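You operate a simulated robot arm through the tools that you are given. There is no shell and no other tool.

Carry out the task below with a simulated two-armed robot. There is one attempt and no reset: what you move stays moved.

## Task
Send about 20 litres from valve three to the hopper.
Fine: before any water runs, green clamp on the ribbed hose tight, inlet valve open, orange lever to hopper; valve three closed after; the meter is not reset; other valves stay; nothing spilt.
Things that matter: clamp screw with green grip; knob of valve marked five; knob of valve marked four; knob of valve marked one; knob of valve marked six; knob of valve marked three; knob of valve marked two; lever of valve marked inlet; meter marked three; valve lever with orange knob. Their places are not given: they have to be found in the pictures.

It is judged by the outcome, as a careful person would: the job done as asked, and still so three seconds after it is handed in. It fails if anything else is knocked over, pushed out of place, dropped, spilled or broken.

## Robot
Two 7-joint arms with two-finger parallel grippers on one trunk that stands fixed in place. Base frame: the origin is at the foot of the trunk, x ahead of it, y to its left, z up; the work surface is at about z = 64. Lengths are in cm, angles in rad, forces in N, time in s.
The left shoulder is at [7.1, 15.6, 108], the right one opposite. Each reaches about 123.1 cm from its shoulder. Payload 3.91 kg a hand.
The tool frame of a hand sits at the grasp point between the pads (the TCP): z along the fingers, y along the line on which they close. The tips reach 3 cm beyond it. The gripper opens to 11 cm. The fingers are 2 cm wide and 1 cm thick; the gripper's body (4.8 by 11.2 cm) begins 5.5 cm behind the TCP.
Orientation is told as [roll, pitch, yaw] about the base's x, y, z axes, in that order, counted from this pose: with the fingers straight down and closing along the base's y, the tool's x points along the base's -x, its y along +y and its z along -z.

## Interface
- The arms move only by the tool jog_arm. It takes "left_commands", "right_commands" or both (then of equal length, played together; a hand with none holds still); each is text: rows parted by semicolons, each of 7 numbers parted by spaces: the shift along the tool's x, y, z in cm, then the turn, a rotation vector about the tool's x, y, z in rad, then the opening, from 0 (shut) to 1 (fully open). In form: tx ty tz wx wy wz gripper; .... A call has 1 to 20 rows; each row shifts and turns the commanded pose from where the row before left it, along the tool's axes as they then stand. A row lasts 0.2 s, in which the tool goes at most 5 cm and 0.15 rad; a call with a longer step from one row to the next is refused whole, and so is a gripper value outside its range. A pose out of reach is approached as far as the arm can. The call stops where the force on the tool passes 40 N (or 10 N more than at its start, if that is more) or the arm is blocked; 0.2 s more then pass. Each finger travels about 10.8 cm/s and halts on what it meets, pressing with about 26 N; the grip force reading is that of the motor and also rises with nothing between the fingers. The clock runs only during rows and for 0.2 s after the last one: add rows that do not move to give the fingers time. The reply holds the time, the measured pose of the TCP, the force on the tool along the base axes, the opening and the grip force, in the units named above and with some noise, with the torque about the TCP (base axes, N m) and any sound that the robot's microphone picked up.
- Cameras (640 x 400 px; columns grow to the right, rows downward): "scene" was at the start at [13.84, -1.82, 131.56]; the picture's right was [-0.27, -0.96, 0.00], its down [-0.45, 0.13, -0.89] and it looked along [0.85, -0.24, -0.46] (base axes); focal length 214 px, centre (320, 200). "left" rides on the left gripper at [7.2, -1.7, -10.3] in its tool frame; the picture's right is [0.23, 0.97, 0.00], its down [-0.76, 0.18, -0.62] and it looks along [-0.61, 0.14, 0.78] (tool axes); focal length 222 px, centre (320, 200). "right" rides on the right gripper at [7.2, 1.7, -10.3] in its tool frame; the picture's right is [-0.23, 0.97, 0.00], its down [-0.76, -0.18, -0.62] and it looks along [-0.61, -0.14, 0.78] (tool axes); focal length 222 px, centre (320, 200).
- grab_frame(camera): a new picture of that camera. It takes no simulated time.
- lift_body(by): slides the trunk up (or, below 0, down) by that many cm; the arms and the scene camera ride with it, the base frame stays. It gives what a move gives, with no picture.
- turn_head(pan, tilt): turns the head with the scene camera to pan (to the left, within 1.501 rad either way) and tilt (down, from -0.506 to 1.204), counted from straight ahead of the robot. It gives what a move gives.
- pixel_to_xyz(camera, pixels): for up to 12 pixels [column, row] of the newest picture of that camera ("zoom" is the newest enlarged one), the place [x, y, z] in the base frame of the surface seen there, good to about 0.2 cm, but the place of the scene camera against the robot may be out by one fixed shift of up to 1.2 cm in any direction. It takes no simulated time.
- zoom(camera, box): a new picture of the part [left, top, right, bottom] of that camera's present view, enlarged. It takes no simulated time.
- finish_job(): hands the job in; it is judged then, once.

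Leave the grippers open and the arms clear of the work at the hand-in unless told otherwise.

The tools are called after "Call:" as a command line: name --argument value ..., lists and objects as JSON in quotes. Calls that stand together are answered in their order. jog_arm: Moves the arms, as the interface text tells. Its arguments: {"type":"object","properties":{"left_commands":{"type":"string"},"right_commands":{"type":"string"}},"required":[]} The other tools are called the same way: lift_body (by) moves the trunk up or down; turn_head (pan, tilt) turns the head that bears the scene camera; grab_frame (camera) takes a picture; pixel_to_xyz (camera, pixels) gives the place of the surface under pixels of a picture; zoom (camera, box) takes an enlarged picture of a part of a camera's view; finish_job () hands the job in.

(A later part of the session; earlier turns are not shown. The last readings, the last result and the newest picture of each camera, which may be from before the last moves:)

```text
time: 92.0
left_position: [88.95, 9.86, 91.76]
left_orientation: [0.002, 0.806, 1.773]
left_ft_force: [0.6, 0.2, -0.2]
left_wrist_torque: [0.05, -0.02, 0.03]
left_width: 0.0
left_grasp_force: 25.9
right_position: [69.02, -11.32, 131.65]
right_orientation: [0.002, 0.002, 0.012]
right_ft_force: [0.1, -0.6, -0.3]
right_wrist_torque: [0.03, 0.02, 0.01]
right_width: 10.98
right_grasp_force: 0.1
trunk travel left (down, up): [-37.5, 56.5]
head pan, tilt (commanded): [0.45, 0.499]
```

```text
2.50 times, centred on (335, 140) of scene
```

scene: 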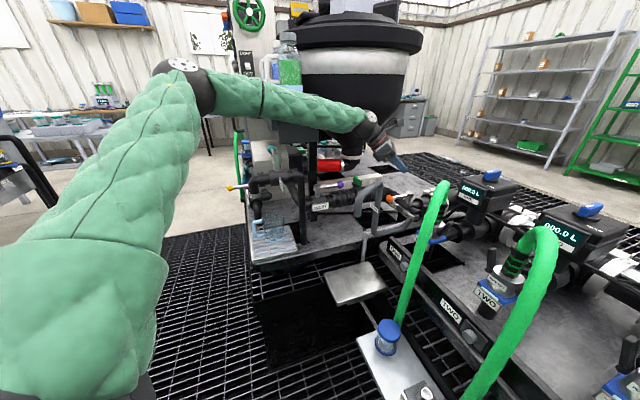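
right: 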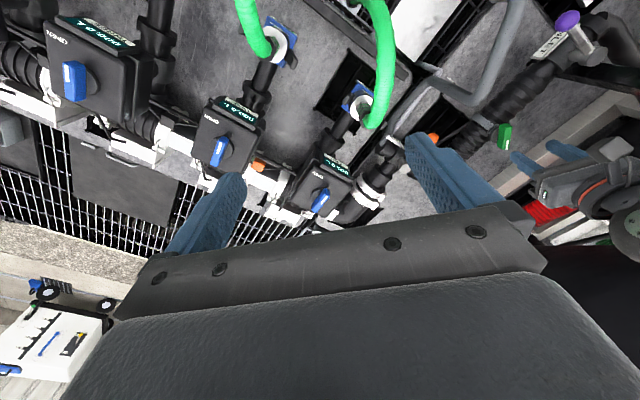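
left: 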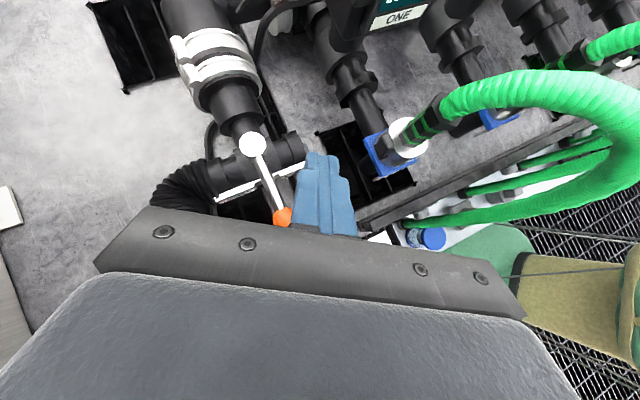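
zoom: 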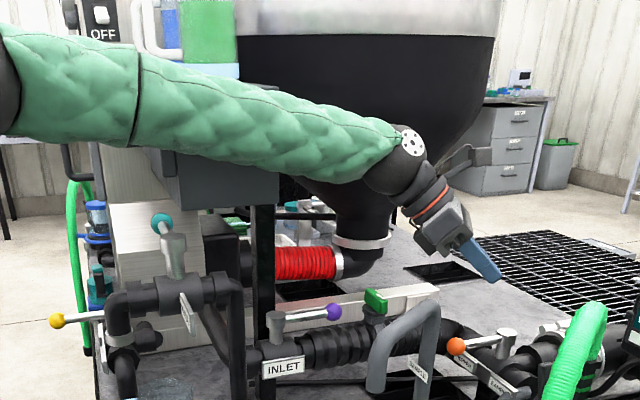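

There's a good gap between the forearm and the teal handle here. I'll descend 8 cm and check that gap.

Call:
jog_arm --left_commands "-1.914 0 1.861 0 0 0 0; -1.914 0 1.861 0 0 0 0; -1.914 0 1.861 0 0 0 0; 0 0 0 0 0 0 0"

Call:
grab_frame --camera "left"

Call:
zoom --camera "scene" --box '[215, 60, 455, 220]'

```text
time: 93.0
left_position: [89.1, 9.69, 83.78]
left_orientation: [0.001, 0.805, 1.773]
left_ft_force: [0.0, -0.4, 0.1]
left_wrist_torque: [-0.01, 0.02, 0.03]
left_width: 0.0
left_grasp_force: 26.0
right_position: [69.13, -11.23, 131.51]
right_orientation: [0.001, 0.002, 0.012]
right_ft_force: [0.4, 0.7, -0.5]
right_wrist_torque: [-0.03, 0.0, 0.03]
right_width: 11.01
right_grasp_force: 0.0
trunk travel left (down, up): [-37.5, 56.5]
head pan, tilt (commanded): [0.45, 0.499]
```

```text
taken
```

left: 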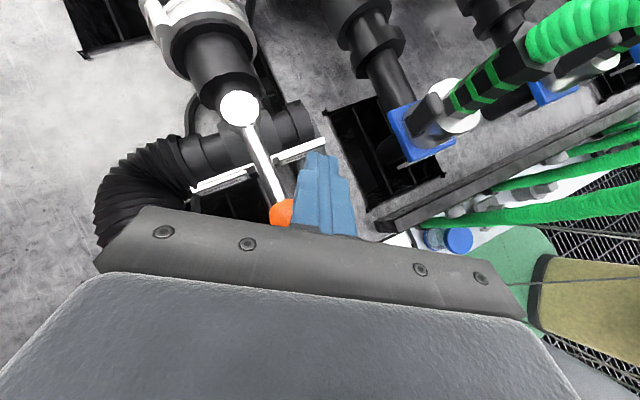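

```text
2.50 times, centred on (335, 140) of scene
```

zoom: 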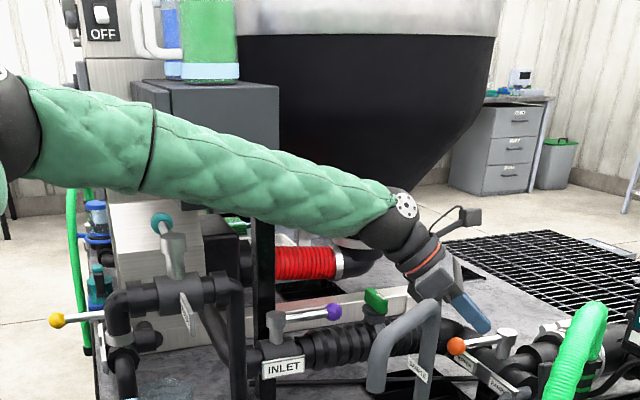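

The forearm is now lower. I'll measure the gap between its underside and the teal handle before continuing.

Call:
pixel_to_xyz --camera "zoom" --pixels '[[165, 188], [165, 160], [165, 130], [200, 195], [200, 170], [200, 140], [130, 185], [130, 150], [250, 210], [300, 220], [162, 222], [173, 236]]'

```text
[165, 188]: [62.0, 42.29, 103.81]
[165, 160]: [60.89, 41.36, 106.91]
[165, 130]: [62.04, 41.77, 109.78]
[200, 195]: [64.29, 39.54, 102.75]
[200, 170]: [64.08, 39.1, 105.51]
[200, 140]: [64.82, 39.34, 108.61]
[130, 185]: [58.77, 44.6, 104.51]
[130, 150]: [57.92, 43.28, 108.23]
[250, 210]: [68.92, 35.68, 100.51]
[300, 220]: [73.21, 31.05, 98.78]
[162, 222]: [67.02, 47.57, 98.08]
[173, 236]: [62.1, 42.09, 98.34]
```

The forearm's underside clears the teal handle by about 4 cm. I'll descend another 4.4 cm in small steps and measure again.

Call:
jog_arm --left_commands "-1.05 0 1.02 0 0 0 0; -1.05 0 1.02 0 0 0 0; -1.05 0 1.02 0 0 0 0; 0 0 0 0 0 0 0"

Call:
grab_frame --camera "left"

Call:
zoom --camera "scene" --box '[215, 60, 455, 220]'

Call:
pixel_to_xyz --camera "zoom" --pixels '[[165, 205], [165, 200], [165, 190], [165, 170], [165, 150], [162, 222], [200, 205], [130, 200]]'

```text
time: 94.0
left_position: [89.0, 9.62, 79.57]
left_orientation: [0.001, 0.809, 1.772]
left_ft_force: [1.6, -3.2, 8.8]
left_wrist_torque: [0.04, -0.1, -0.05]
left_width: 0.0
left_grasp_force: 26.1
right_position: [69.09, -11.44, 131.6]
right_orientation: [0.002, -0.001, 0.012]
right_ft_force: [0.2, -0.1, -0.6]
right_wrist_torque: [-0.01, -0.02, 0.0]
right_width: 11.01
right_grasp_force: 0.0
trunk travel left (down, up): [-37.5, 56.5]
head pan, tilt (commanded): [0.45, 0.499]
```

```text
taken
```

left: 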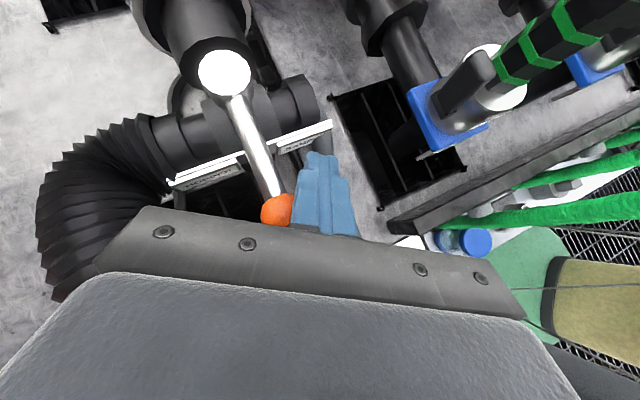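

```text
2.50 times, centred on (335, 140) of scene
```

zoom: 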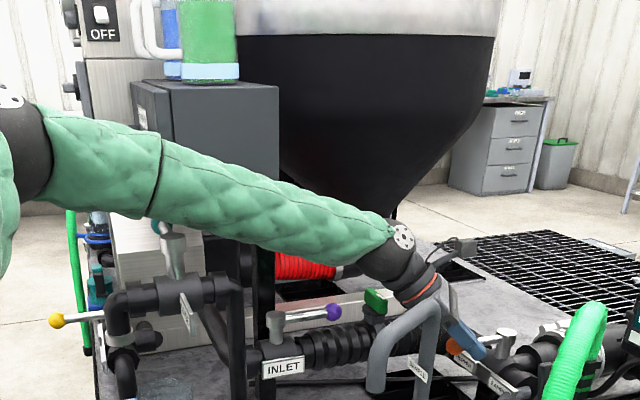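

```text
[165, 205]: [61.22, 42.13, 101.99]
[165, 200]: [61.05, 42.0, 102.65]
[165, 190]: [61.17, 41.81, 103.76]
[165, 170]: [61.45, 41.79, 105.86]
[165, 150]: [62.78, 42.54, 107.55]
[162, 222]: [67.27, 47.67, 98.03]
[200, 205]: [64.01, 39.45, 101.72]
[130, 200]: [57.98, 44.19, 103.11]
```

Light contact (9 N upward) shows the finger is against the orange knob, and the forearm still clears the teal handle by about 2.3 cm. I'll raise 0.3 cm, then open the gripper gradually, so the far finger pushes the lever away without moving the arm.

Call:
jog_arm --left_commands "0.215 0 -0.209 0 0 0 0; 0 0 0 0 0 0 0.12; 0 0 0 0 0 0 0.24; 0 0 0 0 0 0 0.36; 0 0 0 0 0 0 0.48; 0 0 0 0 0 0 0.48"

Call:
grab_frame --camera "left"

Call:
zoom --camera "scene" --box '[335, 130, 455, 220]'

```text
time: 95.4
left_position: [89.02, 9.62, 79.73]
left_orientation: [0.004, 0.806, 1.776]
left_ft_force: [-0.1, 0.8, 1.2]
left_wrist_torque: [-0.01, -0.04, -0.01]
left_width: 5.28
left_grasp_force: 0.2
right_position: [69.18, -11.35, 131.58]
right_orientation: [0.002, -0.001, 0.013]
right_ft_force: [-0.2, -0.7, -0.9]
right_wrist_torque: [0.02, 0.03, -0.03]
right_width: 10.99
right_grasp_force: 0.0
trunk travel left (down, up): [-37.5, 56.5]
head pan, tilt (commanded): [0.45, 0.499]
```

```text
taken
```

left: 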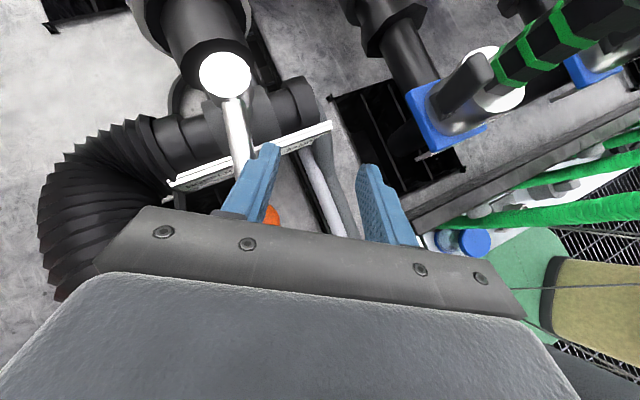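

```text
4.44 times, centred on (395, 175) of scene
```

zoom: 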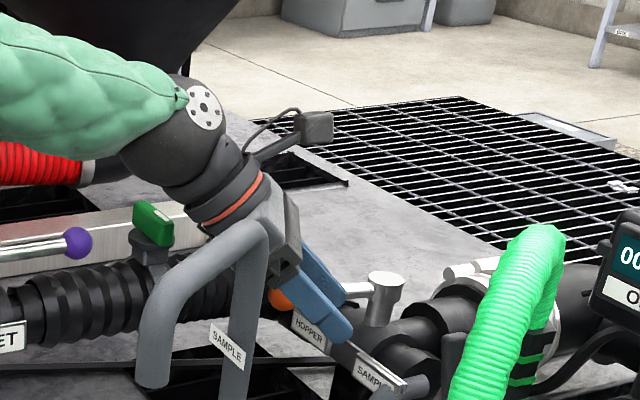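

The lever has started to turn (about 10°). The tip is barely below the bar, and the knob sits under the finger. I'll move the hand about 1.5 cm toward the pivot and 0.6 cm lower for a firmer hold on the bar, then open further.

Call:
jog_arm --left_commands "0.32 0 0.76 0 0 0 0.48; 0.32 0 0.76 0 0 0 0.48; 0 0 0 0 0 0 0.48"

Call:
grab_frame --camera "left"

Call:
zoom --camera "left" --box '[160, 40, 400, 230]'

```text
time: 96.2
left_position: [89.56, 7.9, 79.15]
left_orientation: [0.003, 0.807, 1.776]
left_ft_force: [-0.4, 0.5, 0.2]
left_wrist_torque: [0.01, -0.02, 0.04]
left_width: 5.25
left_grasp_force: 0.0
right_position: [69.13, -11.38, 131.47]
right_orientation: [0.001, 0.0, 0.014]
right_ft_force: [1.0, -0.2, 0.9]
right_wrist_torque: [0.01, -0.03, -0.03]
right_width: 11.01
right_grasp_force: 0.0
trunk travel left (down, up): [-37.5, 56.5]
head pan, tilt (commanded): [0.45, 0.499]
```

```text
taken
```

left: 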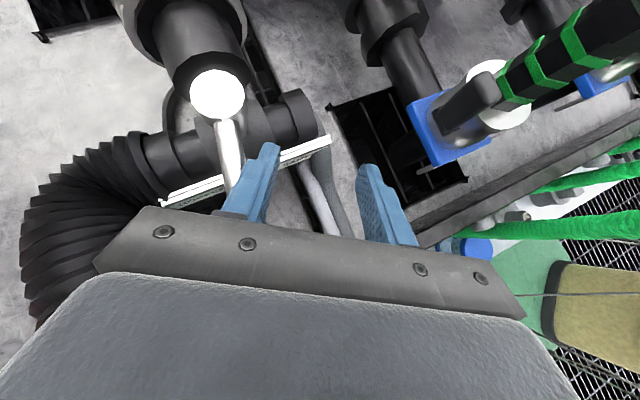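

```text
2.11 times, centred on (280, 135) of left
```

zoom: 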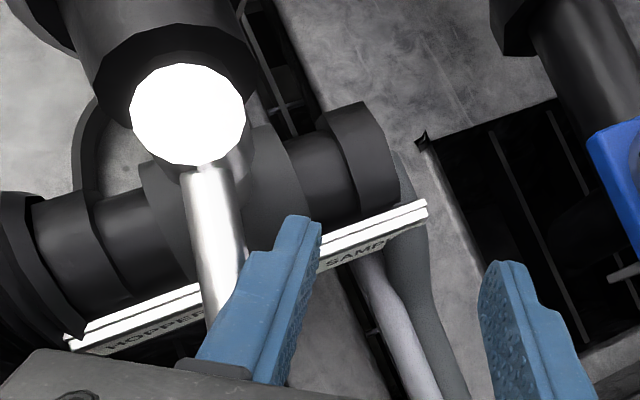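

Good. HOPPER is at the left of the lever in this view and SAMPLE at the right, so pushing left is right. I'll open the fingers further to push the lever toward HOPPER.

Call:
jog_arm --left_commands "0 0 0 0 0 0 0.6; 0 0 0 0 0 0 0.7; 0 0 0 0 0 0 0.8; 0 0 0 0 0 0 0.9; 0 0 0 0 0 0 1; 0 0 0 0 0 0 1"

Call:
grab_frame --camera "left"

Call:
zoom --camera "left" --box '[100, 40, 340, 230]'

```text
time: 97.6
left_position: [89.45, 8.05, 79.09]
left_orientation: [0.003, 0.806, 1.774]
left_ft_force: [-4.6, 4.9, -0.7]
left_wrist_torque: [0.1, 0.11, 0.28]
left_width: 10.84
left_grasp_force: 0.0
right_position: [69.19, -11.32, 131.47]
right_orientation: [-0.001, 0.001, 0.012]
right_ft_force: [0.0, 0.4, 0.4]
right_wrist_torque: [0.0, 0.03, -0.02]
right_width: 11.04
right_grasp_force: 0.1
trunk travel left (down, up): [-37.5, 56.5]
head pan, tilt (commanded): [0.45, 0.499]
```

```text
taken
```

left: 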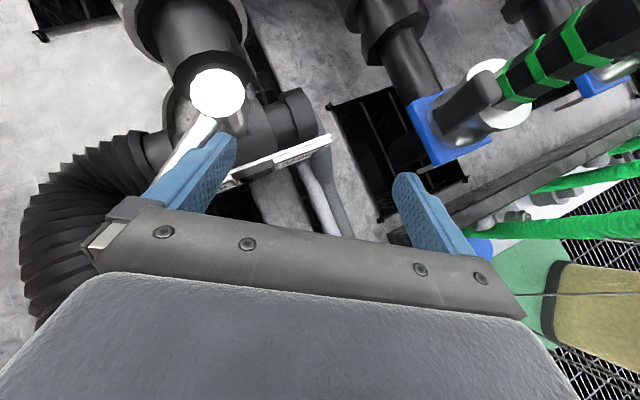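

```text
2.11 times, centred on (220, 135) of left
```

zoom: 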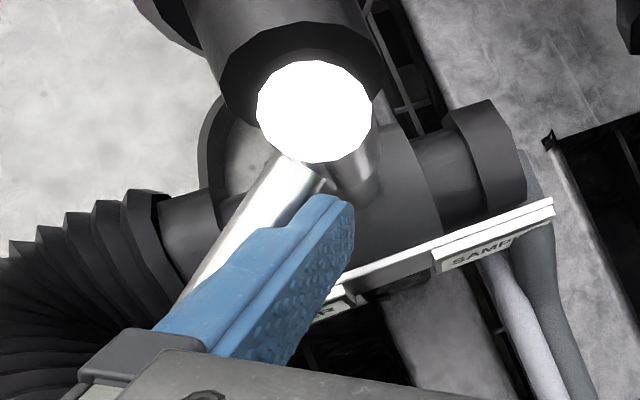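

The lever has swung a good way toward HOPPER. I'll measure its angle.

Call:
pixel_to_xyz --camera "left" --pixels '[[216, 92], [200, 128], [190, 143], [180, 154], [170, 164], [230, 145], [180, 190]]'

Call:
zoom --camera "scene" --box '[215, 60, 455, 220]'

```text
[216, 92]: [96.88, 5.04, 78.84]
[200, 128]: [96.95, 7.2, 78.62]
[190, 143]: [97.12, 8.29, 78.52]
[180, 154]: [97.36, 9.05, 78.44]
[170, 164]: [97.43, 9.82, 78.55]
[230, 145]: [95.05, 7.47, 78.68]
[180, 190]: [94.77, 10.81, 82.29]
```

```text
2.50 times, centred on (335, 140) of scene
```

zoom: 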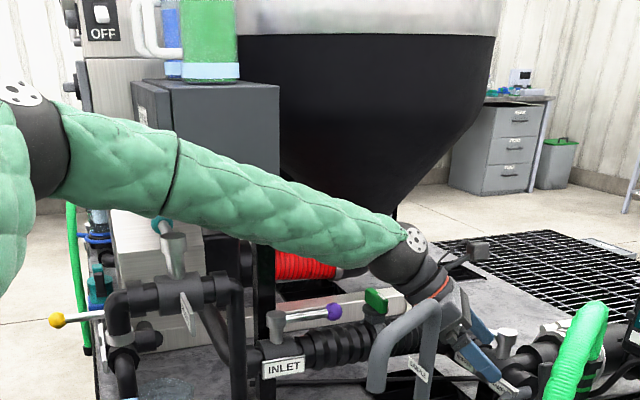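

The lever is at about 83° now (from 133°). I'll check the forearm's clearance over the teal handle before moving the arm.

Call:
pixel_to_xyz --camera "zoom" --pixels '[[165, 212], [165, 205], [165, 190], [165, 170], [185, 218], [185, 210], [158, 226], [175, 240], [205, 222], [205, 200]]'

```text
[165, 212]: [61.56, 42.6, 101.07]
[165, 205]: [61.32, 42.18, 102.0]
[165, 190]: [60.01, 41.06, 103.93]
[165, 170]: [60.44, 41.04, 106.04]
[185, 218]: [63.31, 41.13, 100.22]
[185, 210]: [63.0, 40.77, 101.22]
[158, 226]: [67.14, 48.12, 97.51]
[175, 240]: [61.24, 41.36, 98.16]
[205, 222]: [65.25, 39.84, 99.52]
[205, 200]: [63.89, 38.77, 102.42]
```

Clearance is about 1.6 cm. I'll try a small 1 cm move along +x with the open hand and check the reach and clearance again.

Call:
jog_arm --left_commands "0.0 -0.52 0 0 0 0 1; 0.0 -0.52 0 0 0 0 1; 0 0 0 0 0 0 1"

Call:
grab_frame --camera "left"

Call:
zoom --camera "scene" --box '[215, 60, 455, 220]'

Call:
pixel_to_xyz --camera "zoom" --pixels '[[165, 214], [165, 208], [185, 220], [185, 214], [158, 226], [175, 240]]'

```text
time: 98.4
left_position: [90.22, 8.39, 79.27]
left_orientation: [0.002, 0.808, 1.776]
left_ft_force: [-1.0, 0.0, 0.6]
left_wrist_torque: [-0.02, -0.02, 0.0]
left_width: 10.99
left_grasp_force: 0.0
left hand out of reach, approached as far as the arm can: row 2
right_position: [69.23, -11.4, 131.57]
right_orientation: [-0.001, -0.001, 0.011]
right_ft_force: [0.8, -0.3, 0.1]
right_wrist_torque: [-0.01, -0.02, 0.04]
right_width: 11.03
right_grasp_force: 0.0
trunk travel left (down, up): [-37.5, 56.5]
head pan, tilt (commanded): [0.45, 0.499]
```

```text
taken
```

left: 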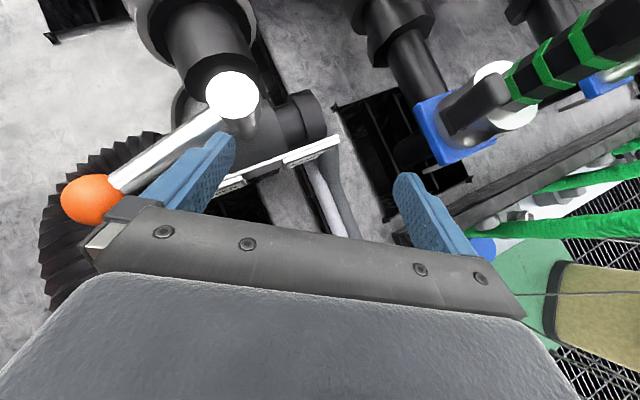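

```text
2.50 times, centred on (335, 140) of scene
```

zoom: 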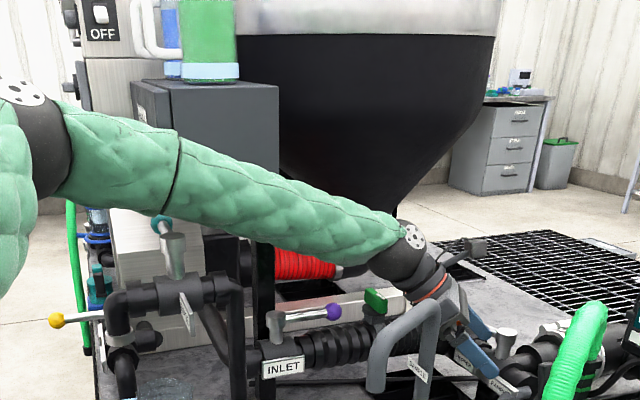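

```text
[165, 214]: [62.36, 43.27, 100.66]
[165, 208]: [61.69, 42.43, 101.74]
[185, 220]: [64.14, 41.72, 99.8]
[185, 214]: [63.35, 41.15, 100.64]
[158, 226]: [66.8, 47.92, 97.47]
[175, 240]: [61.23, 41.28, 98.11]
```

The lever swung further, and the knob is now visible at (90,200). I'll measure its angle.

Call:
pixel_to_xyz --camera "left" --pixels '[[232, 94], [200, 130], [175, 147], [150, 165], [125, 182], [92, 198], [85, 185]]'

Call:
zoom --camera "left" --box '[40, 40, 360, 240]'

```text
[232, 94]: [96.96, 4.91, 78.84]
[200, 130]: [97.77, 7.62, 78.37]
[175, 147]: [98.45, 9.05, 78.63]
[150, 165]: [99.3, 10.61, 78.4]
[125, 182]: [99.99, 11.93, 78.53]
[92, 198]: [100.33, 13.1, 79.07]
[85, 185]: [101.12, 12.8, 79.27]
```

```text
2.00 times, centred on (200, 140) of left
```

zoom: 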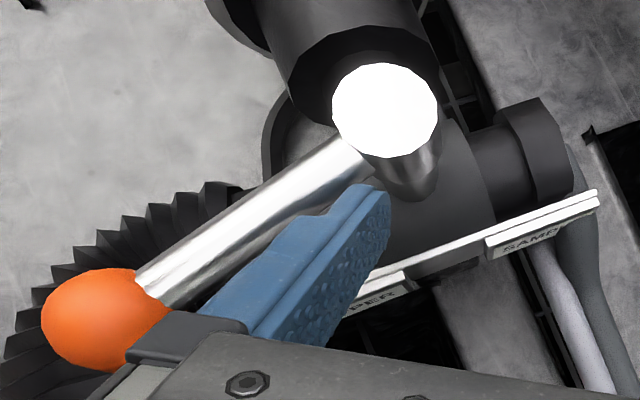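

The lever is at about 66° and the arm is at its x-limit. I'll now swing the hand about its wrist (counter-clockwise), which carries the open far finger onward without extending the arm.

Call:
jog_arm --left_commands "0 -0.76 0 0.0361 0 -0.0346 1; 0 -0.76 0 0.0361 0 -0.0346 1; 0 0 0 0 0 0 1"

Call:
grab_frame --camera "left"

Call:
zoom --camera "scene" --box '[215, 60, 455, 220]'

Call:
pixel_to_xyz --camera "zoom" --pixels '[[165, 214], [165, 208], [185, 220], [185, 214], [158, 226], [175, 240]]'

```text
time: 99.2
left_position: [91.56, 8.83, 79.3]
left_orientation: [0.001, 0.807, 1.875]
left_ft_force: [0.0, -0.2, 0.0]
left_wrist_torque: [0.02, 0.01, 0.01]
left_width: 11.0
left_grasp_force: 0.1
right_position: [69.13, -11.27, 131.47]
right_orientation: [0.001, -0.001, 0.014]
right_ft_force: [-0.1, 1.0, 0.3]
right_wrist_torque: [-0.02, 0.01, -0.03]
right_width: 11.0
right_grasp_force: 0.0
trunk travel left (down, up): [-37.5, 56.5]
head pan, tilt (commanded): [0.45, 0.499]
```

```text
taken
```

left: 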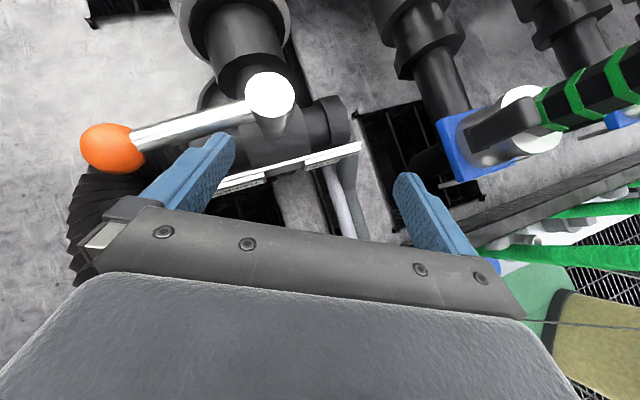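

```text
2.50 times, centred on (335, 140) of scene
```

zoom: 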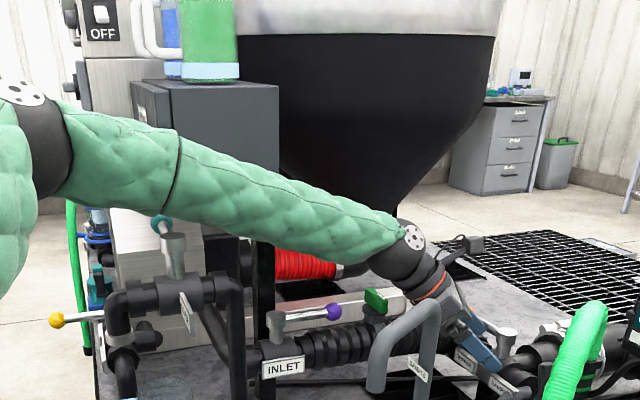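

```text
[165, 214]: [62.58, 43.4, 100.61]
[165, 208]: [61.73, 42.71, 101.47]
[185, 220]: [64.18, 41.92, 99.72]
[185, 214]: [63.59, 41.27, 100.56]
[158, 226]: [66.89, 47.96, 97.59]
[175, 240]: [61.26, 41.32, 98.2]
```

The lever now looks parallel to the SAMPLE–HOPPER strip, pointing to HOPPER. I'll measure it.

Call:
pixel_to_xyz --camera "left" --pixels '[[268, 95], [225, 115], [200, 124], [175, 131], [150, 139], [110, 143], [355, 148], [300, 163], [230, 183]]'

Call:
zoom --camera "left" --box '[60, 50, 380, 250]'

```text
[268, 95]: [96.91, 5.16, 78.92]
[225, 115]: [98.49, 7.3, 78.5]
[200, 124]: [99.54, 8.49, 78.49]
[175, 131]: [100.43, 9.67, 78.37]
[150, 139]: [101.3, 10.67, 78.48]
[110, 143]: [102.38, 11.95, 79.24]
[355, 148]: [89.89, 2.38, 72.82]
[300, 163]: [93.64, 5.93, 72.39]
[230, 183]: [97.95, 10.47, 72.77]
```

```text
2.00 times, centred on (220, 150) of left
```

zoom: 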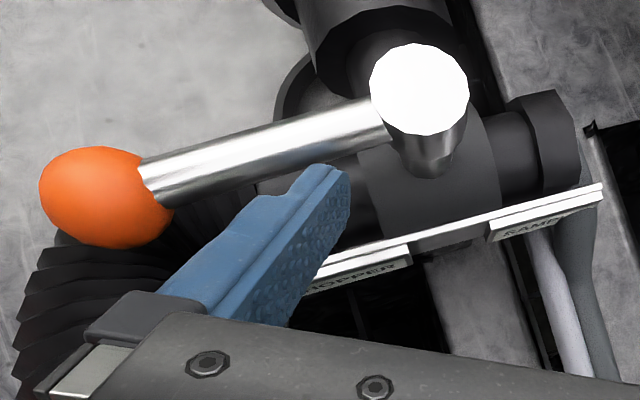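

The lever is at 51°, the strip at 45°, so about 6° remain. I'll continue with the same swing, watching for the stop.

Call:
jog_arm --left_commands "0 -0.6 0 0.0285 0 -0.0273 1; 0 0 0 0 0 0 1"

Call:
jog_arm --left_commands "0 -0.6 0 0.0285 0 -0.0273 1; 0 0 0 0 0 0 1"

Call:
grab_frame --camera "left"

Call:
zoom --camera "left" --box '[60, 50, 380, 250]'

```text
time: 99.8
left_position: [92.12, 8.94, 79.34]
left_orientation: [0.002, 0.808, 1.915]
left_ft_force: [-0.8, 0.4, 0.6]
left_wrist_torque: [0.01, -0.01, 0.04]
left_width: 10.98
left_grasp_force: 0.0
right_position: [69.21, -11.46, 131.59]
right_orientation: [0.0, 0.0, 0.012]
right_ft_force: [-0.5, -0.3, 0.1]
right_wrist_torque: [-0.01, -0.02, 0.01]
right_width: 10.99
right_grasp_force: 0.0
trunk travel left (down, up): [-37.5, 56.5]
head pan, tilt (commanded): [0.45, 0.499]
```

```text
time: 100.4
left_position: [92.49, 9.11, 79.37]
left_orientation: [0.001, 0.807, 1.954]
left_ft_force: [-0.2, 0.0, 0.2]
left_wrist_torque: [-0.01, 0.0, 0.01]
left_width: 10.99
left_grasp_force: 0.0
right_position: [69.26, -11.36, 131.54]
right_orientation: [-0.001, 0.0, 0.011]
right_ft_force: [-0.7, 0.4, -0.5]
right_wrist_torque: [0.01, -0.02, 0.03]
right_width: 10.99
right_grasp_force: 0.0
trunk travel left (down, up): [-37.5, 56.5]
head pan, tilt (commanded): [0.45, 0.499]
```

```text
taken
```

left: 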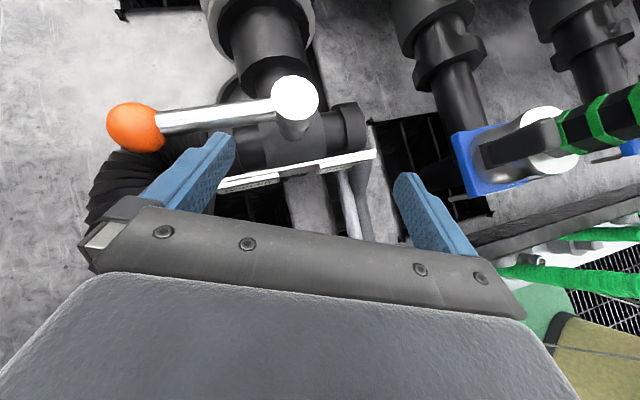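

```text
2.00 times, centred on (220, 150) of left
```

zoom: 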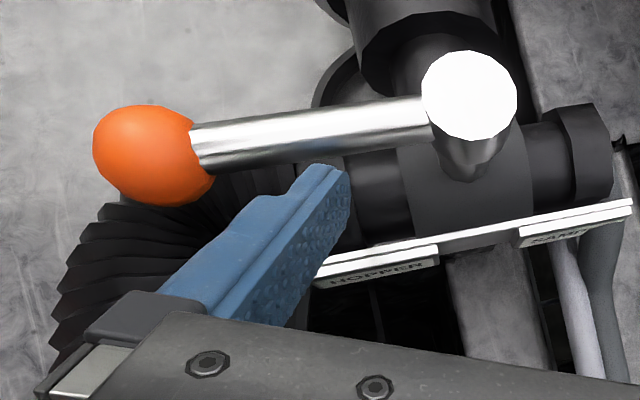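

Call:
pixel_to_xyz --camera "left" --pixels '[[295, 98], [250, 113], [225, 117], [200, 120], [175, 123], [135, 125], [370, 155], [300, 169], [235, 182]]'

Call:
pixel_to_xyz --camera "scene" --pixels '[[281, 145], [289, 148], [285, 157]]'

```text
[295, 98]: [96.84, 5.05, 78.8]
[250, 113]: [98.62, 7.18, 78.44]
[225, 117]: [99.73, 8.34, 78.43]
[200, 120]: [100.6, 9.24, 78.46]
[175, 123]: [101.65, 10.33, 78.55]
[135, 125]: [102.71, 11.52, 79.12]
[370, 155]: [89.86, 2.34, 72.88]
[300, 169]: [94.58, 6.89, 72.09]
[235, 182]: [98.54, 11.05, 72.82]
```

```text
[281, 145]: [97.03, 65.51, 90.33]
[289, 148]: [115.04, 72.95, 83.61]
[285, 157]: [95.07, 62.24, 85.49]
```

The lever is at about 47.8°. To finish the last degrees, I'll increase the lean slightly (0.05 rad) while keeping the height, which moves the finger forward against the bar.

Call:
jog_arm --left_commands "0.25 0 0.265 0 0.025 0 1; 0.25 0 0.265 0 0.025 0 1; 0 0 0 0 0 0 1"

Call:
grab_frame --camera "left"

Call:
pixel_to_xyz --camera "left" --pixels '[[293, 92], [245, 108], [220, 112], [195, 116], [170, 120], [135, 122]]'

Call:
zoom --camera "scene" --box '[215, 60, 455, 220]'

```text
time: 101.2
left_position: [92.71, 8.95, 79.29]
left_orientation: [0.004, 0.858, 1.955]
left_ft_force: [-5.3, 8.7, -2.5]
left_wrist_torque: [0.18, 0.21, 0.63]
left_width: 10.94
left_grasp_force: 0.0
left hand out of reach, approached as far as the arm can: row 2
right_position: [69.2, -11.28, 131.51]
right_orientation: [0.001, 0.0, 0.014]
right_ft_force: [0.0, 0.4, 0.0]
right_wrist_torque: [-0.03, 0.02, 0.02]
right_width: 11.03
right_grasp_force: 0.0
trunk travel left (down, up): [-37.5, 56.5]
head pan, tilt (commanded): [0.45, 0.499]
```

```text
taken
```

left: 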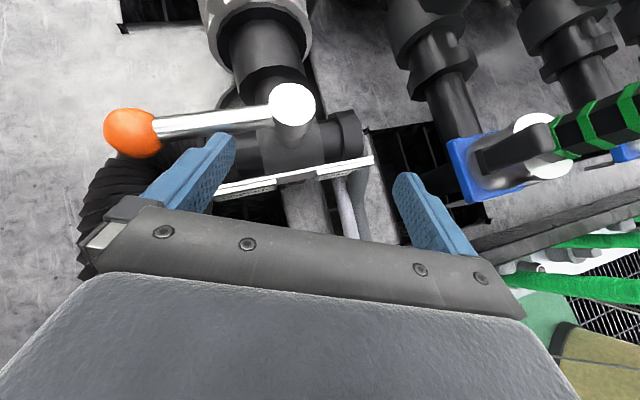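

```text
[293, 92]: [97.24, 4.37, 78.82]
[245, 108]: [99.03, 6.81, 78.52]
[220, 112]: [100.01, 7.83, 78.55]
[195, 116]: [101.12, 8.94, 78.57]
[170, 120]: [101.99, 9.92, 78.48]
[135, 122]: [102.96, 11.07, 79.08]
```

```text
2.50 times, centred on (335, 140) of scene
```

zoom: 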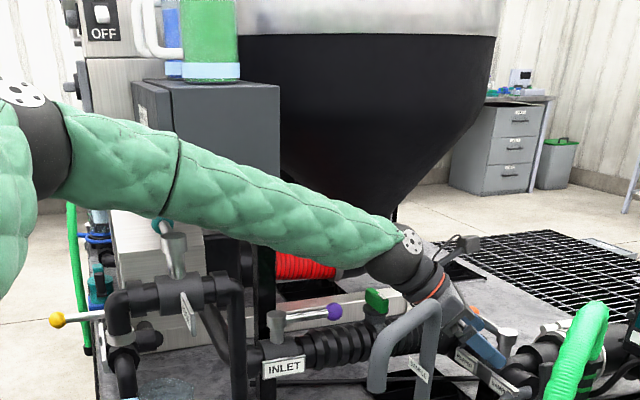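

A 10 N reaction along the swing and an angle of about 45° show the lever is at its HOPPER stop. I'll back off a little and lift the hand straight up.

Call:
jog_arm --left_commands "-0.2 0.4 -0.2 0 0 0 1; 2.65 0.2 -2.29 0 0 0 1; 2.65 0 -2.29 0 0 0 1; 2.65 0 -2.29 0 0 0 1; 2.65 0 -2.29 0 0 0 1; 2.65 0 -2.29 0 0 0 0.5; 0 0 0 0 0 0 0.2; 0 0 0 0 0 0 0.2"

Call:
grab_frame --camera "left"

Call:
zoom --camera "left" --box '[140, 60, 340, 220]'

Call:
zoom --camera "scene" --box '[215, 80, 455, 230]'

```text
time: 103.0
left_position: [91.97, 8.79, 96.95]
left_orientation: [0.003, 0.857, 1.953]
left_ft_force: [-0.2, 0.3, -0.4]
left_wrist_torque: [-0.05, -0.03, 0.01]
left_width: 2.2
left_grasp_force: 0.0
right_position: [69.14, -11.29, 131.53]
right_orientation: [0.001, 0.0, 0.012]
right_ft_force: [-0.1, -0.8, -0.7]
right_wrist_torque: [-0.01, -0.01, 0.03]
right_width: 11.02
right_grasp_force: 0.0
trunk travel left (down, up): [-37.5, 56.5]
head pan, tilt (commanded): [0.45, 0.499]
```

```text
taken
```

left: 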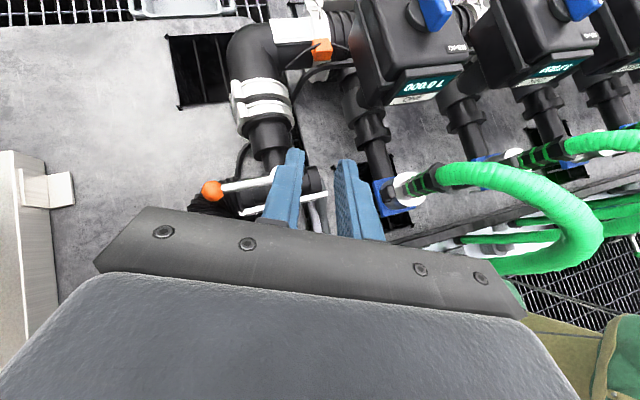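

```text
2.50 times, centred on (240, 140) of left
```

zoom: 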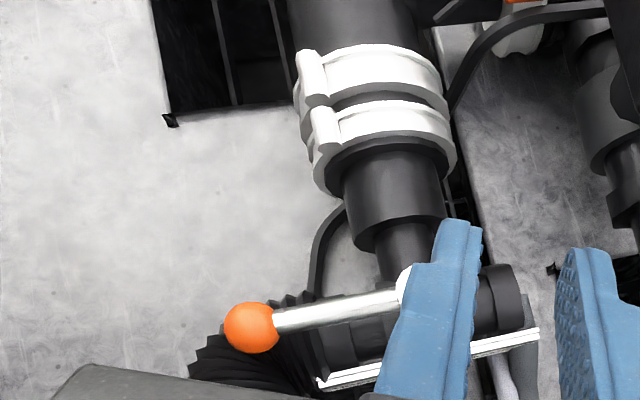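

```text
2.67 times, centred on (335, 155) of scene
```

zoom: 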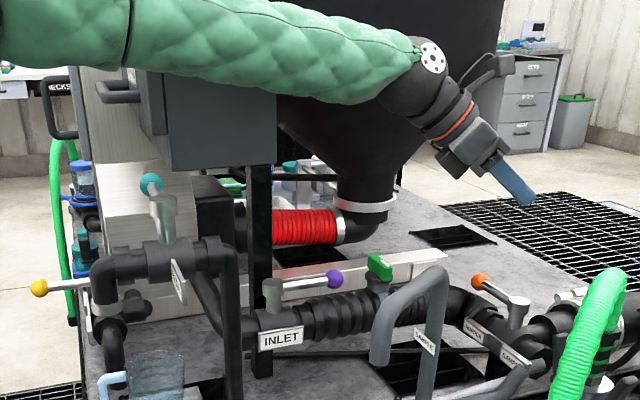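

The orange lever points to HOPPER, the inlet lever is along the pipe, the clamp is tight, and the teal cock is unchanged. I'll retract the left arm: up, upright, then back toward the robot.

Call:
jog_arm --left_commands "2.65 0 -2.29 0 0 0 0.2; 2.65 0 -2.29 0 0 0 0.2; 2.65 0 -2.29 0 0 0 0.2; -2 0 0 0 -0.0953 0 0.2; -2 0 0 0 -0.0953 0 0.2; -2 0 0 0 -0.0953 0 0.2; -2 0 0 0 -0.0953 0 0.2; -2 0 0 0 -0.0953 0 0.2; -2 0 0 0 -0.0953 0 0.2; -2 0 0 0 -0.0953 0 0.2; -2 0 0 0 -0.0953 0 0.2; -2 0 0 0 -0.0953 0 0.2; -1.87 3.87 -0.71 0 0 0 0.2; -1.87 3.87 -0.71 0 0 0 0.2; -1.87 3.87 -0.71 0 0 0 0.2; -1.87 3.87 -0.71 0 0 0 0.2; -1.87 3.87 -0.71 0 0 0 0.2; -1.87 3.87 -0.71 0 0 0 0.2; -1.87 3.87 -0.71 0 0 0 0.2; 0 0 0 0 0 0 0.2"

Call:
grab_frame --camera "scene"

```text
time: 107.2
left_position: [56.22, 25.22, 104.51]
left_orientation: [0.003, -0.001, 1.952]
left_ft_force: [0.6, -0.3, -0.1]
left_wrist_torque: [0.03, 0.0, -0.01]
left_width: 2.21
left_grasp_force: 0.1
right_position: [69.36, -11.33, 131.38]
right_orientation: [0.0, 0.002, 0.012]
right_ft_force: [0.2, 0.5, -0.3]
right_wrist_torque: [-0.03, 0.01, -0.02]
right_width: 11.01
right_grasp_force: 0.1
trunk travel left (down, up): [-37.5, 56.5]
head pan, tilt (commanded): [0.45, 0.499]
```

```text
taken
```

scene: 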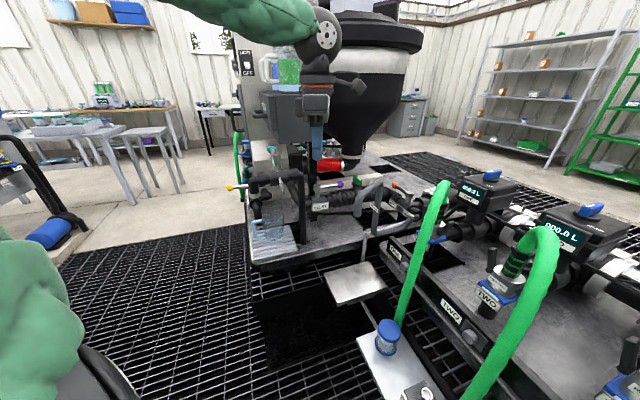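

The left arm is clear. Next I'll look at meter and valve THREE by panning the head right.

Call:
turn_head --pan -0.5 --tilt 0.45

Call:
grab_frame --camera "scene"

Call:
grab_frame --camera "right"

```text
time: 108.4
left_position: [55.93, 25.2, 104.6]
left_orientation: [0.0, -0.003, 1.952]
left_ft_force: [0.3, 0.4, -0.8]
left_wrist_torque: [-0.02, -0.01, 0.01]
left_width: 2.18
left_grasp_force: 0.0
right_position: [69.21, -11.43, 131.55]
right_orientation: [0.001, 0.001, 0.012]
right_ft_force: [-0.2, 0.0, -0.6]
right_wrist_torque: [-0.05, 0.0, 0.02]
right_width: 11.01
right_grasp_force: 0.1
trunk travel left (down, up): [-37.5, 56.5]
head pan, tilt (commanded): [-0.499, 0.45]
```

```text
taken
```

scene: 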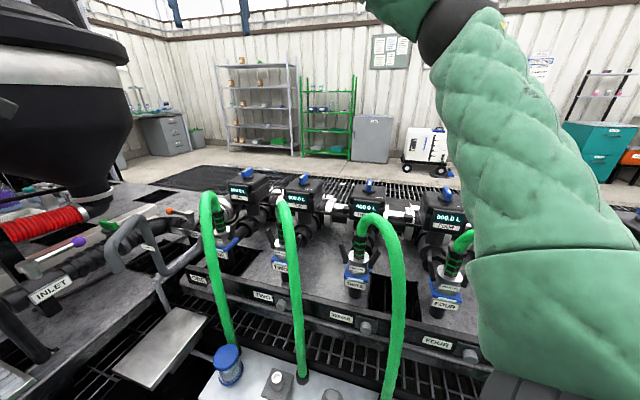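

```text
taken
```

right: 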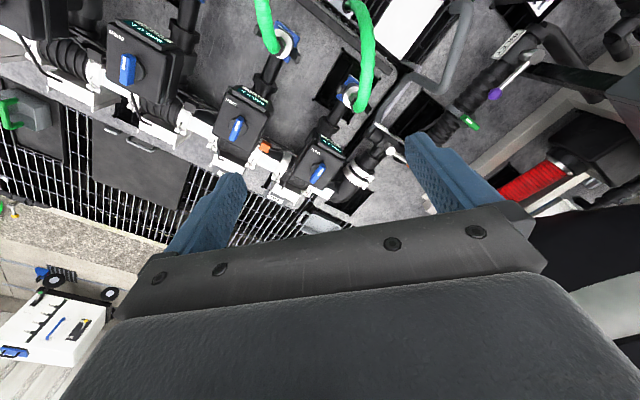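

I'll zoom on the meters to read their displays before anything runs.

Call:
zoom --camera "scene" --box '[270, 160, 480, 300]'

Call:
zoom --camera "scene" --box '[330, 170, 410, 230]'

Call:
zoom --camera "right" --box '[80, 0, 240, 120]'

```text
2.86 times, centred on (375, 230) of scene
```

zoom: 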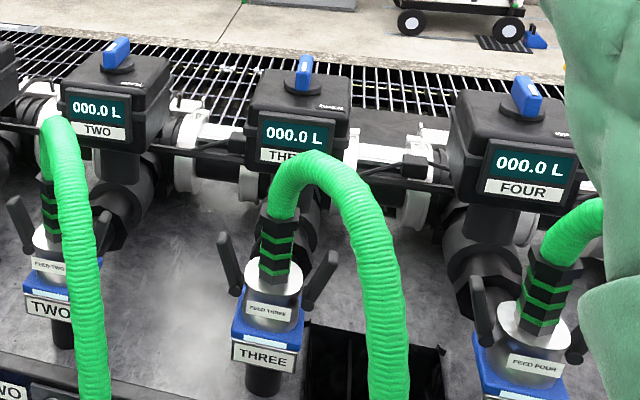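

```text
6.67 times, centred on (370, 200) of scene
```

zoom: 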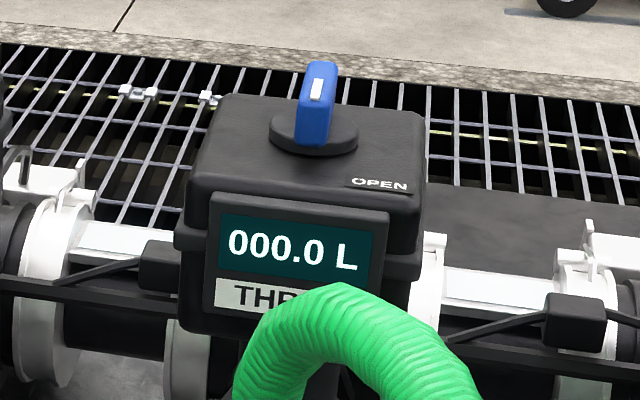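

```text
3.33 times, centred on (160, 60) of right
```

zoom: 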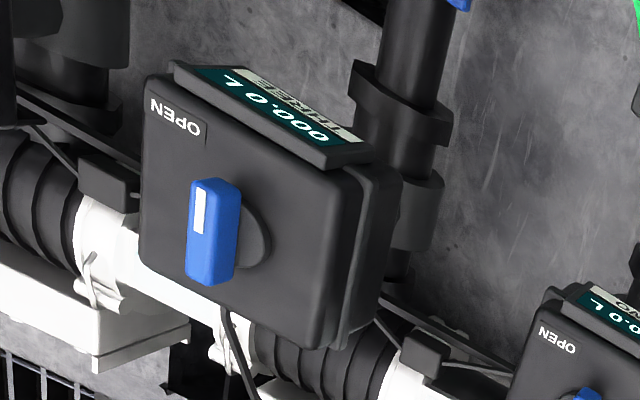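

Meter THREE reads 000.0 L and its blue knob sits on top, with "OPEN" printed near one corner. I'll read the knob's ends, the white mark and the OPEN label in base coordinates from the right camera.

Call:
zoom --camera "right" --box '[80, 0, 240, 120]'

Call:
pixel_to_xyz --camera "zoom" --pixels '[[213, 190], [210, 270], [200, 200], [200, 225], [258, 240], [155, 105], [195, 130], [150, 85], [355, 165], [145, 260], [325, 340], [213, 230]]'

```text
3.33 times, centred on (160, 60) of right
```

zoom: 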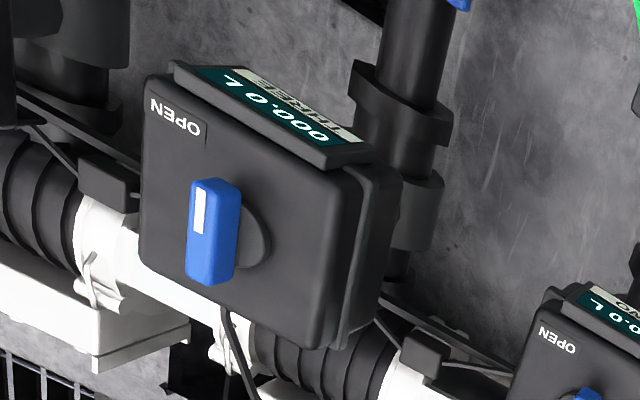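

```text
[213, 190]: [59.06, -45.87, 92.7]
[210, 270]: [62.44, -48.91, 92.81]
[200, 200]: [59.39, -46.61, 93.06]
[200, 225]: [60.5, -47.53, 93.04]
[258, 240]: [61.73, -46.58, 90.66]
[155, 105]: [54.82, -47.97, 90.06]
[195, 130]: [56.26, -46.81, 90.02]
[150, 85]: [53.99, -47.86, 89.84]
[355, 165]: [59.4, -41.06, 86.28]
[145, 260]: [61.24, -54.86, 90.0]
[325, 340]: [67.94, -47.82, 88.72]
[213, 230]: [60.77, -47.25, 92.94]
```

The knob's centre is about (60.75,−47.35), its bar along (0.74,−0.67) at top z≈93, with the white mark toward (−,+). OPEN is at about 45° counter-clockwise from the mark. So opening should be counter-clockwise. Before moving the right arm, I'll check the area to the right.

Call:
turn_head --pan -1.2 --tilt 0.5

Call:
grab_frame --camera "scene"

Call:
pixel_to_xyz --camera "scene" --pixels '[[480, 150], [520, 170], [560, 190], [440, 180], [400, 190], [350, 200], [300, 220], [250, 230], [600, 230]]'

```text
time: 109.5
left_position: [56.04, 25.24, 104.56]
left_orientation: [0.003, -0.001, 1.949]
left_ft_force: [-0.1, 0.2, -0.5]
left_wrist_torque: [-0.01, -0.01, 0.0]
left_width: 2.22
left_grasp_force: 0.0
right_position: [69.26, -11.34, 131.52]
right_orientation: [-0.001, 0.0, 0.013]
right_ft_force: [-0.2, 0.0, -0.3]
right_wrist_torque: [-0.01, 0.0, -0.03]
right_width: 11.0
right_grasp_force: 0.1
trunk travel left (down, up): [-37.5, 56.5]
head pan, tilt (commanded): [-1.201, 0.499]
```

```text
taken
```

scene: 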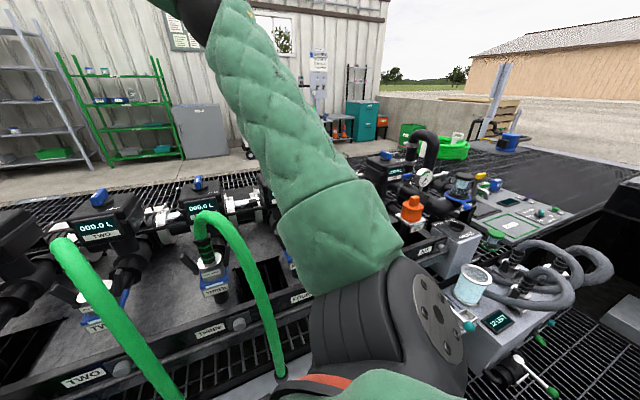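

```text
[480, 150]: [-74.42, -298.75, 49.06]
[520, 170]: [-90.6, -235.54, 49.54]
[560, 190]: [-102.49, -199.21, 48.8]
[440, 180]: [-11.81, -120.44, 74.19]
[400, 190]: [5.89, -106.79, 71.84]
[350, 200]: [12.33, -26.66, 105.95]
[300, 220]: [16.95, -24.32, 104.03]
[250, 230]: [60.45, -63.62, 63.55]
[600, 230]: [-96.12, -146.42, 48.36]
```

There's equipment to the right with a beaker, hoses and an orange part. I'll read its extent.

Call:
pixel_to_xyz --camera "scene" --pixels '[[470, 285], [470, 270], [450, 245], [540, 260], [412, 205], [430, 140], [500, 320], [425, 180], [460, 190], [550, 300], [385, 160], [520, 370]]'

```text
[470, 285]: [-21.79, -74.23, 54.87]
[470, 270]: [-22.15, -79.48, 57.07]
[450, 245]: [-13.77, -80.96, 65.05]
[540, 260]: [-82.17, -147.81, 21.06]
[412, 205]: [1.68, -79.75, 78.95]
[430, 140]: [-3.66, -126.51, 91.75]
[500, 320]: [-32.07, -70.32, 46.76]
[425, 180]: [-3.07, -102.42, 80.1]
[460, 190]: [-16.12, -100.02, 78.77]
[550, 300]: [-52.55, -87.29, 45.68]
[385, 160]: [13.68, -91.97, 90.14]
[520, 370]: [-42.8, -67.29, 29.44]
```

The right-side equipment is well away from where the arm will go (y beyond −67 and low). I'll move the right hand above valve three: over to (60.7,−47.4), turn to yaw −0.735, then down to z≈108.

Call:
jog_arm --right_commands "1.06 -4.5 0 0 0 0 1; 1.06 -4.5 0 0 0 0 1; 1.06 -4.5 0 0 0 0 1; 1.06 -4.5 0 0 0 0 1; 1.06 -4.5 0 0 0 0 1; 1.06 -4.5 0 0 0 0 1; 1.06 -4.5 0 0 0 0 1; 1.06 -4.5 0 0 0 0 1; 0 0 0 0 0 0.147 1; 0 0 0 0 0 0.147 1; 0 0 0 0 0 0.147 1; 0 0 0 0 0 0.147 1; 0 0 0 0 0 0.147 1; 0 0 4.7 0 0 0 0.6; 0 0 4.7 0 0 0 0.6; 0 0 4.7 0 0 0 0.6; 0 0 4.7 0 0 0 0.6; 0 0 4.7 0 0 0 0.6; 0 0 0 0 0 0 0.6"

Call:
grab_frame --camera "right"

Call:
turn_head --pan -0.6 --tilt 0.5

Call:
grab_frame --camera "scene"

```text
time: 113.5
left_position: [56.11, 25.21, 104.62]
left_orientation: [0.002, 0.001, 1.95]
left_ft_force: [0.6, -0.3, 0.5]
left_wrist_torque: [-0.04, 0.0, 0.01]
left_width: 2.19
left_grasp_force: 0.0
right_position: [61.1, -47.08, 108.08]
right_orientation: [0.0, -0.001, -0.723]
right_ft_force: [-0.3, 0.7, -0.1]
right_wrist_torque: [-0.03, -0.01, 0.02]
right_width: 6.63
right_grasp_force: 0.1
trunk travel left (down, up): [-37.5, 56.5]
head pan, tilt (commanded): [-1.201, 0.499]
```

```text
taken
```

right: 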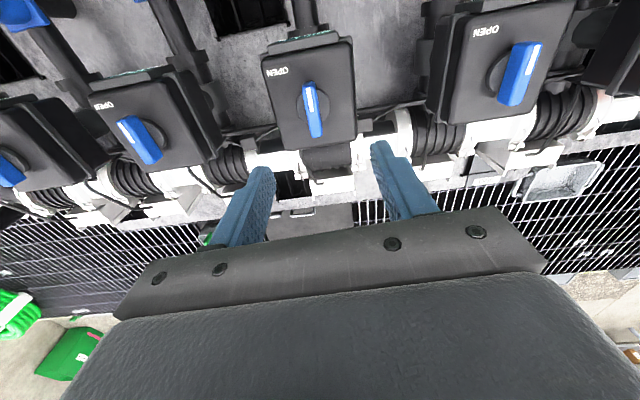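

```text
time: 114.5
left_position: [56.02, 25.18, 104.55]
left_orientation: [0.003, 0.0, 1.951]
left_ft_force: [-0.1, 0.7, -0.1]
left_wrist_torque: [0.0, 0.0, 0.01]
left_width: 2.19
left_grasp_force: 0.1
right_position: [61.27, -47.2, 108.05]
right_orientation: [0.0, 0.0, -0.722]
right_ft_force: [0.4, -0.1, -0.4]
right_wrist_torque: [-0.02, -0.01, 0.0]
right_width: 6.58
right_grasp_force: 0.2
trunk travel left (down, up): [-37.5, 56.5]
head pan, tilt (commanded): [-0.6, 0.499]
```

```text
taken
```

scene: 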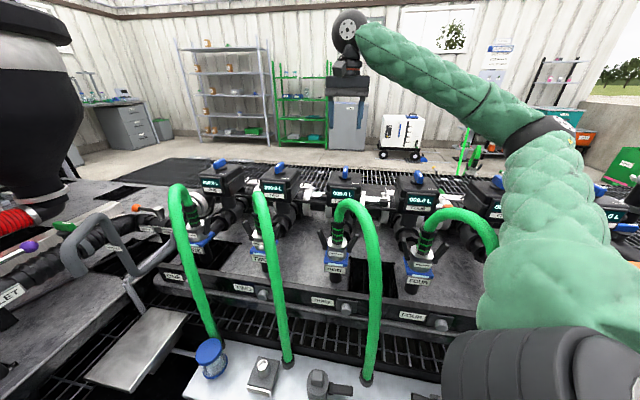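

The right camera shows a valve box directly below, with its knob at (312,108). I'll check in the scene picture that the box below the hand is THREE.

Call:
zoom --camera "scene" --box '[260, 60, 450, 290]'

Call:
zoom --camera "right" --box '[240, 20, 380, 160]'

Call:
pixel_to_xyz --camera "zoom" --pixels '[[320, 200]]'

Call:
pixel_to_xyz --camera "right" --pixels '[[308, 88], [316, 134], [312, 110], [302, 106], [328, 100], [275, 70], [266, 58], [344, 46], [278, 148], [354, 136], [298, 105]]'

```text
1.74 times, centred on (355, 175) of scene
```

zoom: 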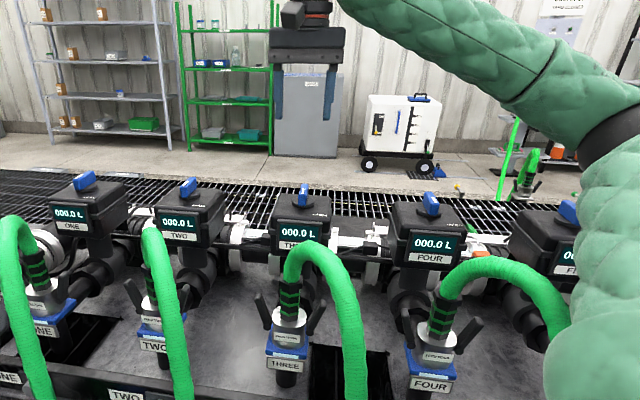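

```text
2.86 times, centred on (310, 90) of right
```

zoom: 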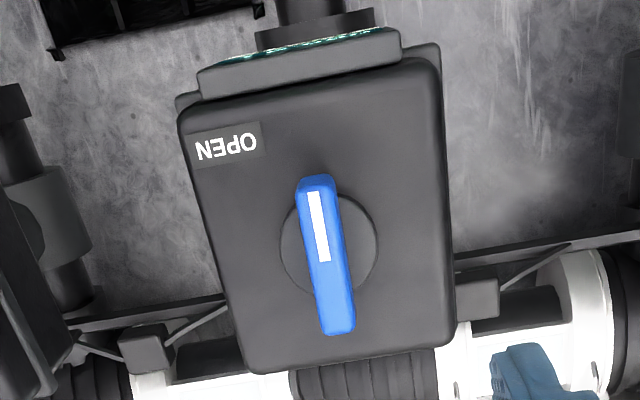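

```text
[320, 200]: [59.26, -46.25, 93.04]
```

```text
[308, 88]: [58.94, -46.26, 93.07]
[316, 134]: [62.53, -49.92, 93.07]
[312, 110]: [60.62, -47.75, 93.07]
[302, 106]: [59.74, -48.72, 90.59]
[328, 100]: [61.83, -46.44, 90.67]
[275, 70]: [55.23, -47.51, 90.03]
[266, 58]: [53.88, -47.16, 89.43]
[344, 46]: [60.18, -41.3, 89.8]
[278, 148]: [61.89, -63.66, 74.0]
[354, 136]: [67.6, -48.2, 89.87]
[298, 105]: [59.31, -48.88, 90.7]
```

The hand is over THREE. The knob's axis is about (60.6,−47.8), its bar at −45.5°. I'll check the height of hose THREE's loop for clearance to the hand.

Call:
pixel_to_xyz --camera "scene" --pixels '[[345, 204], [355, 201], [367, 210], [375, 240], [440, 212], [460, 215], [262, 195]]'

```text
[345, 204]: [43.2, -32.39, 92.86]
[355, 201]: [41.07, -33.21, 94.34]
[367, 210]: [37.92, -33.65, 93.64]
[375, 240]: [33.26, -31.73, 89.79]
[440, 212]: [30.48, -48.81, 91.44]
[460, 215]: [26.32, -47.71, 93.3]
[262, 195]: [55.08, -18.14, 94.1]
```

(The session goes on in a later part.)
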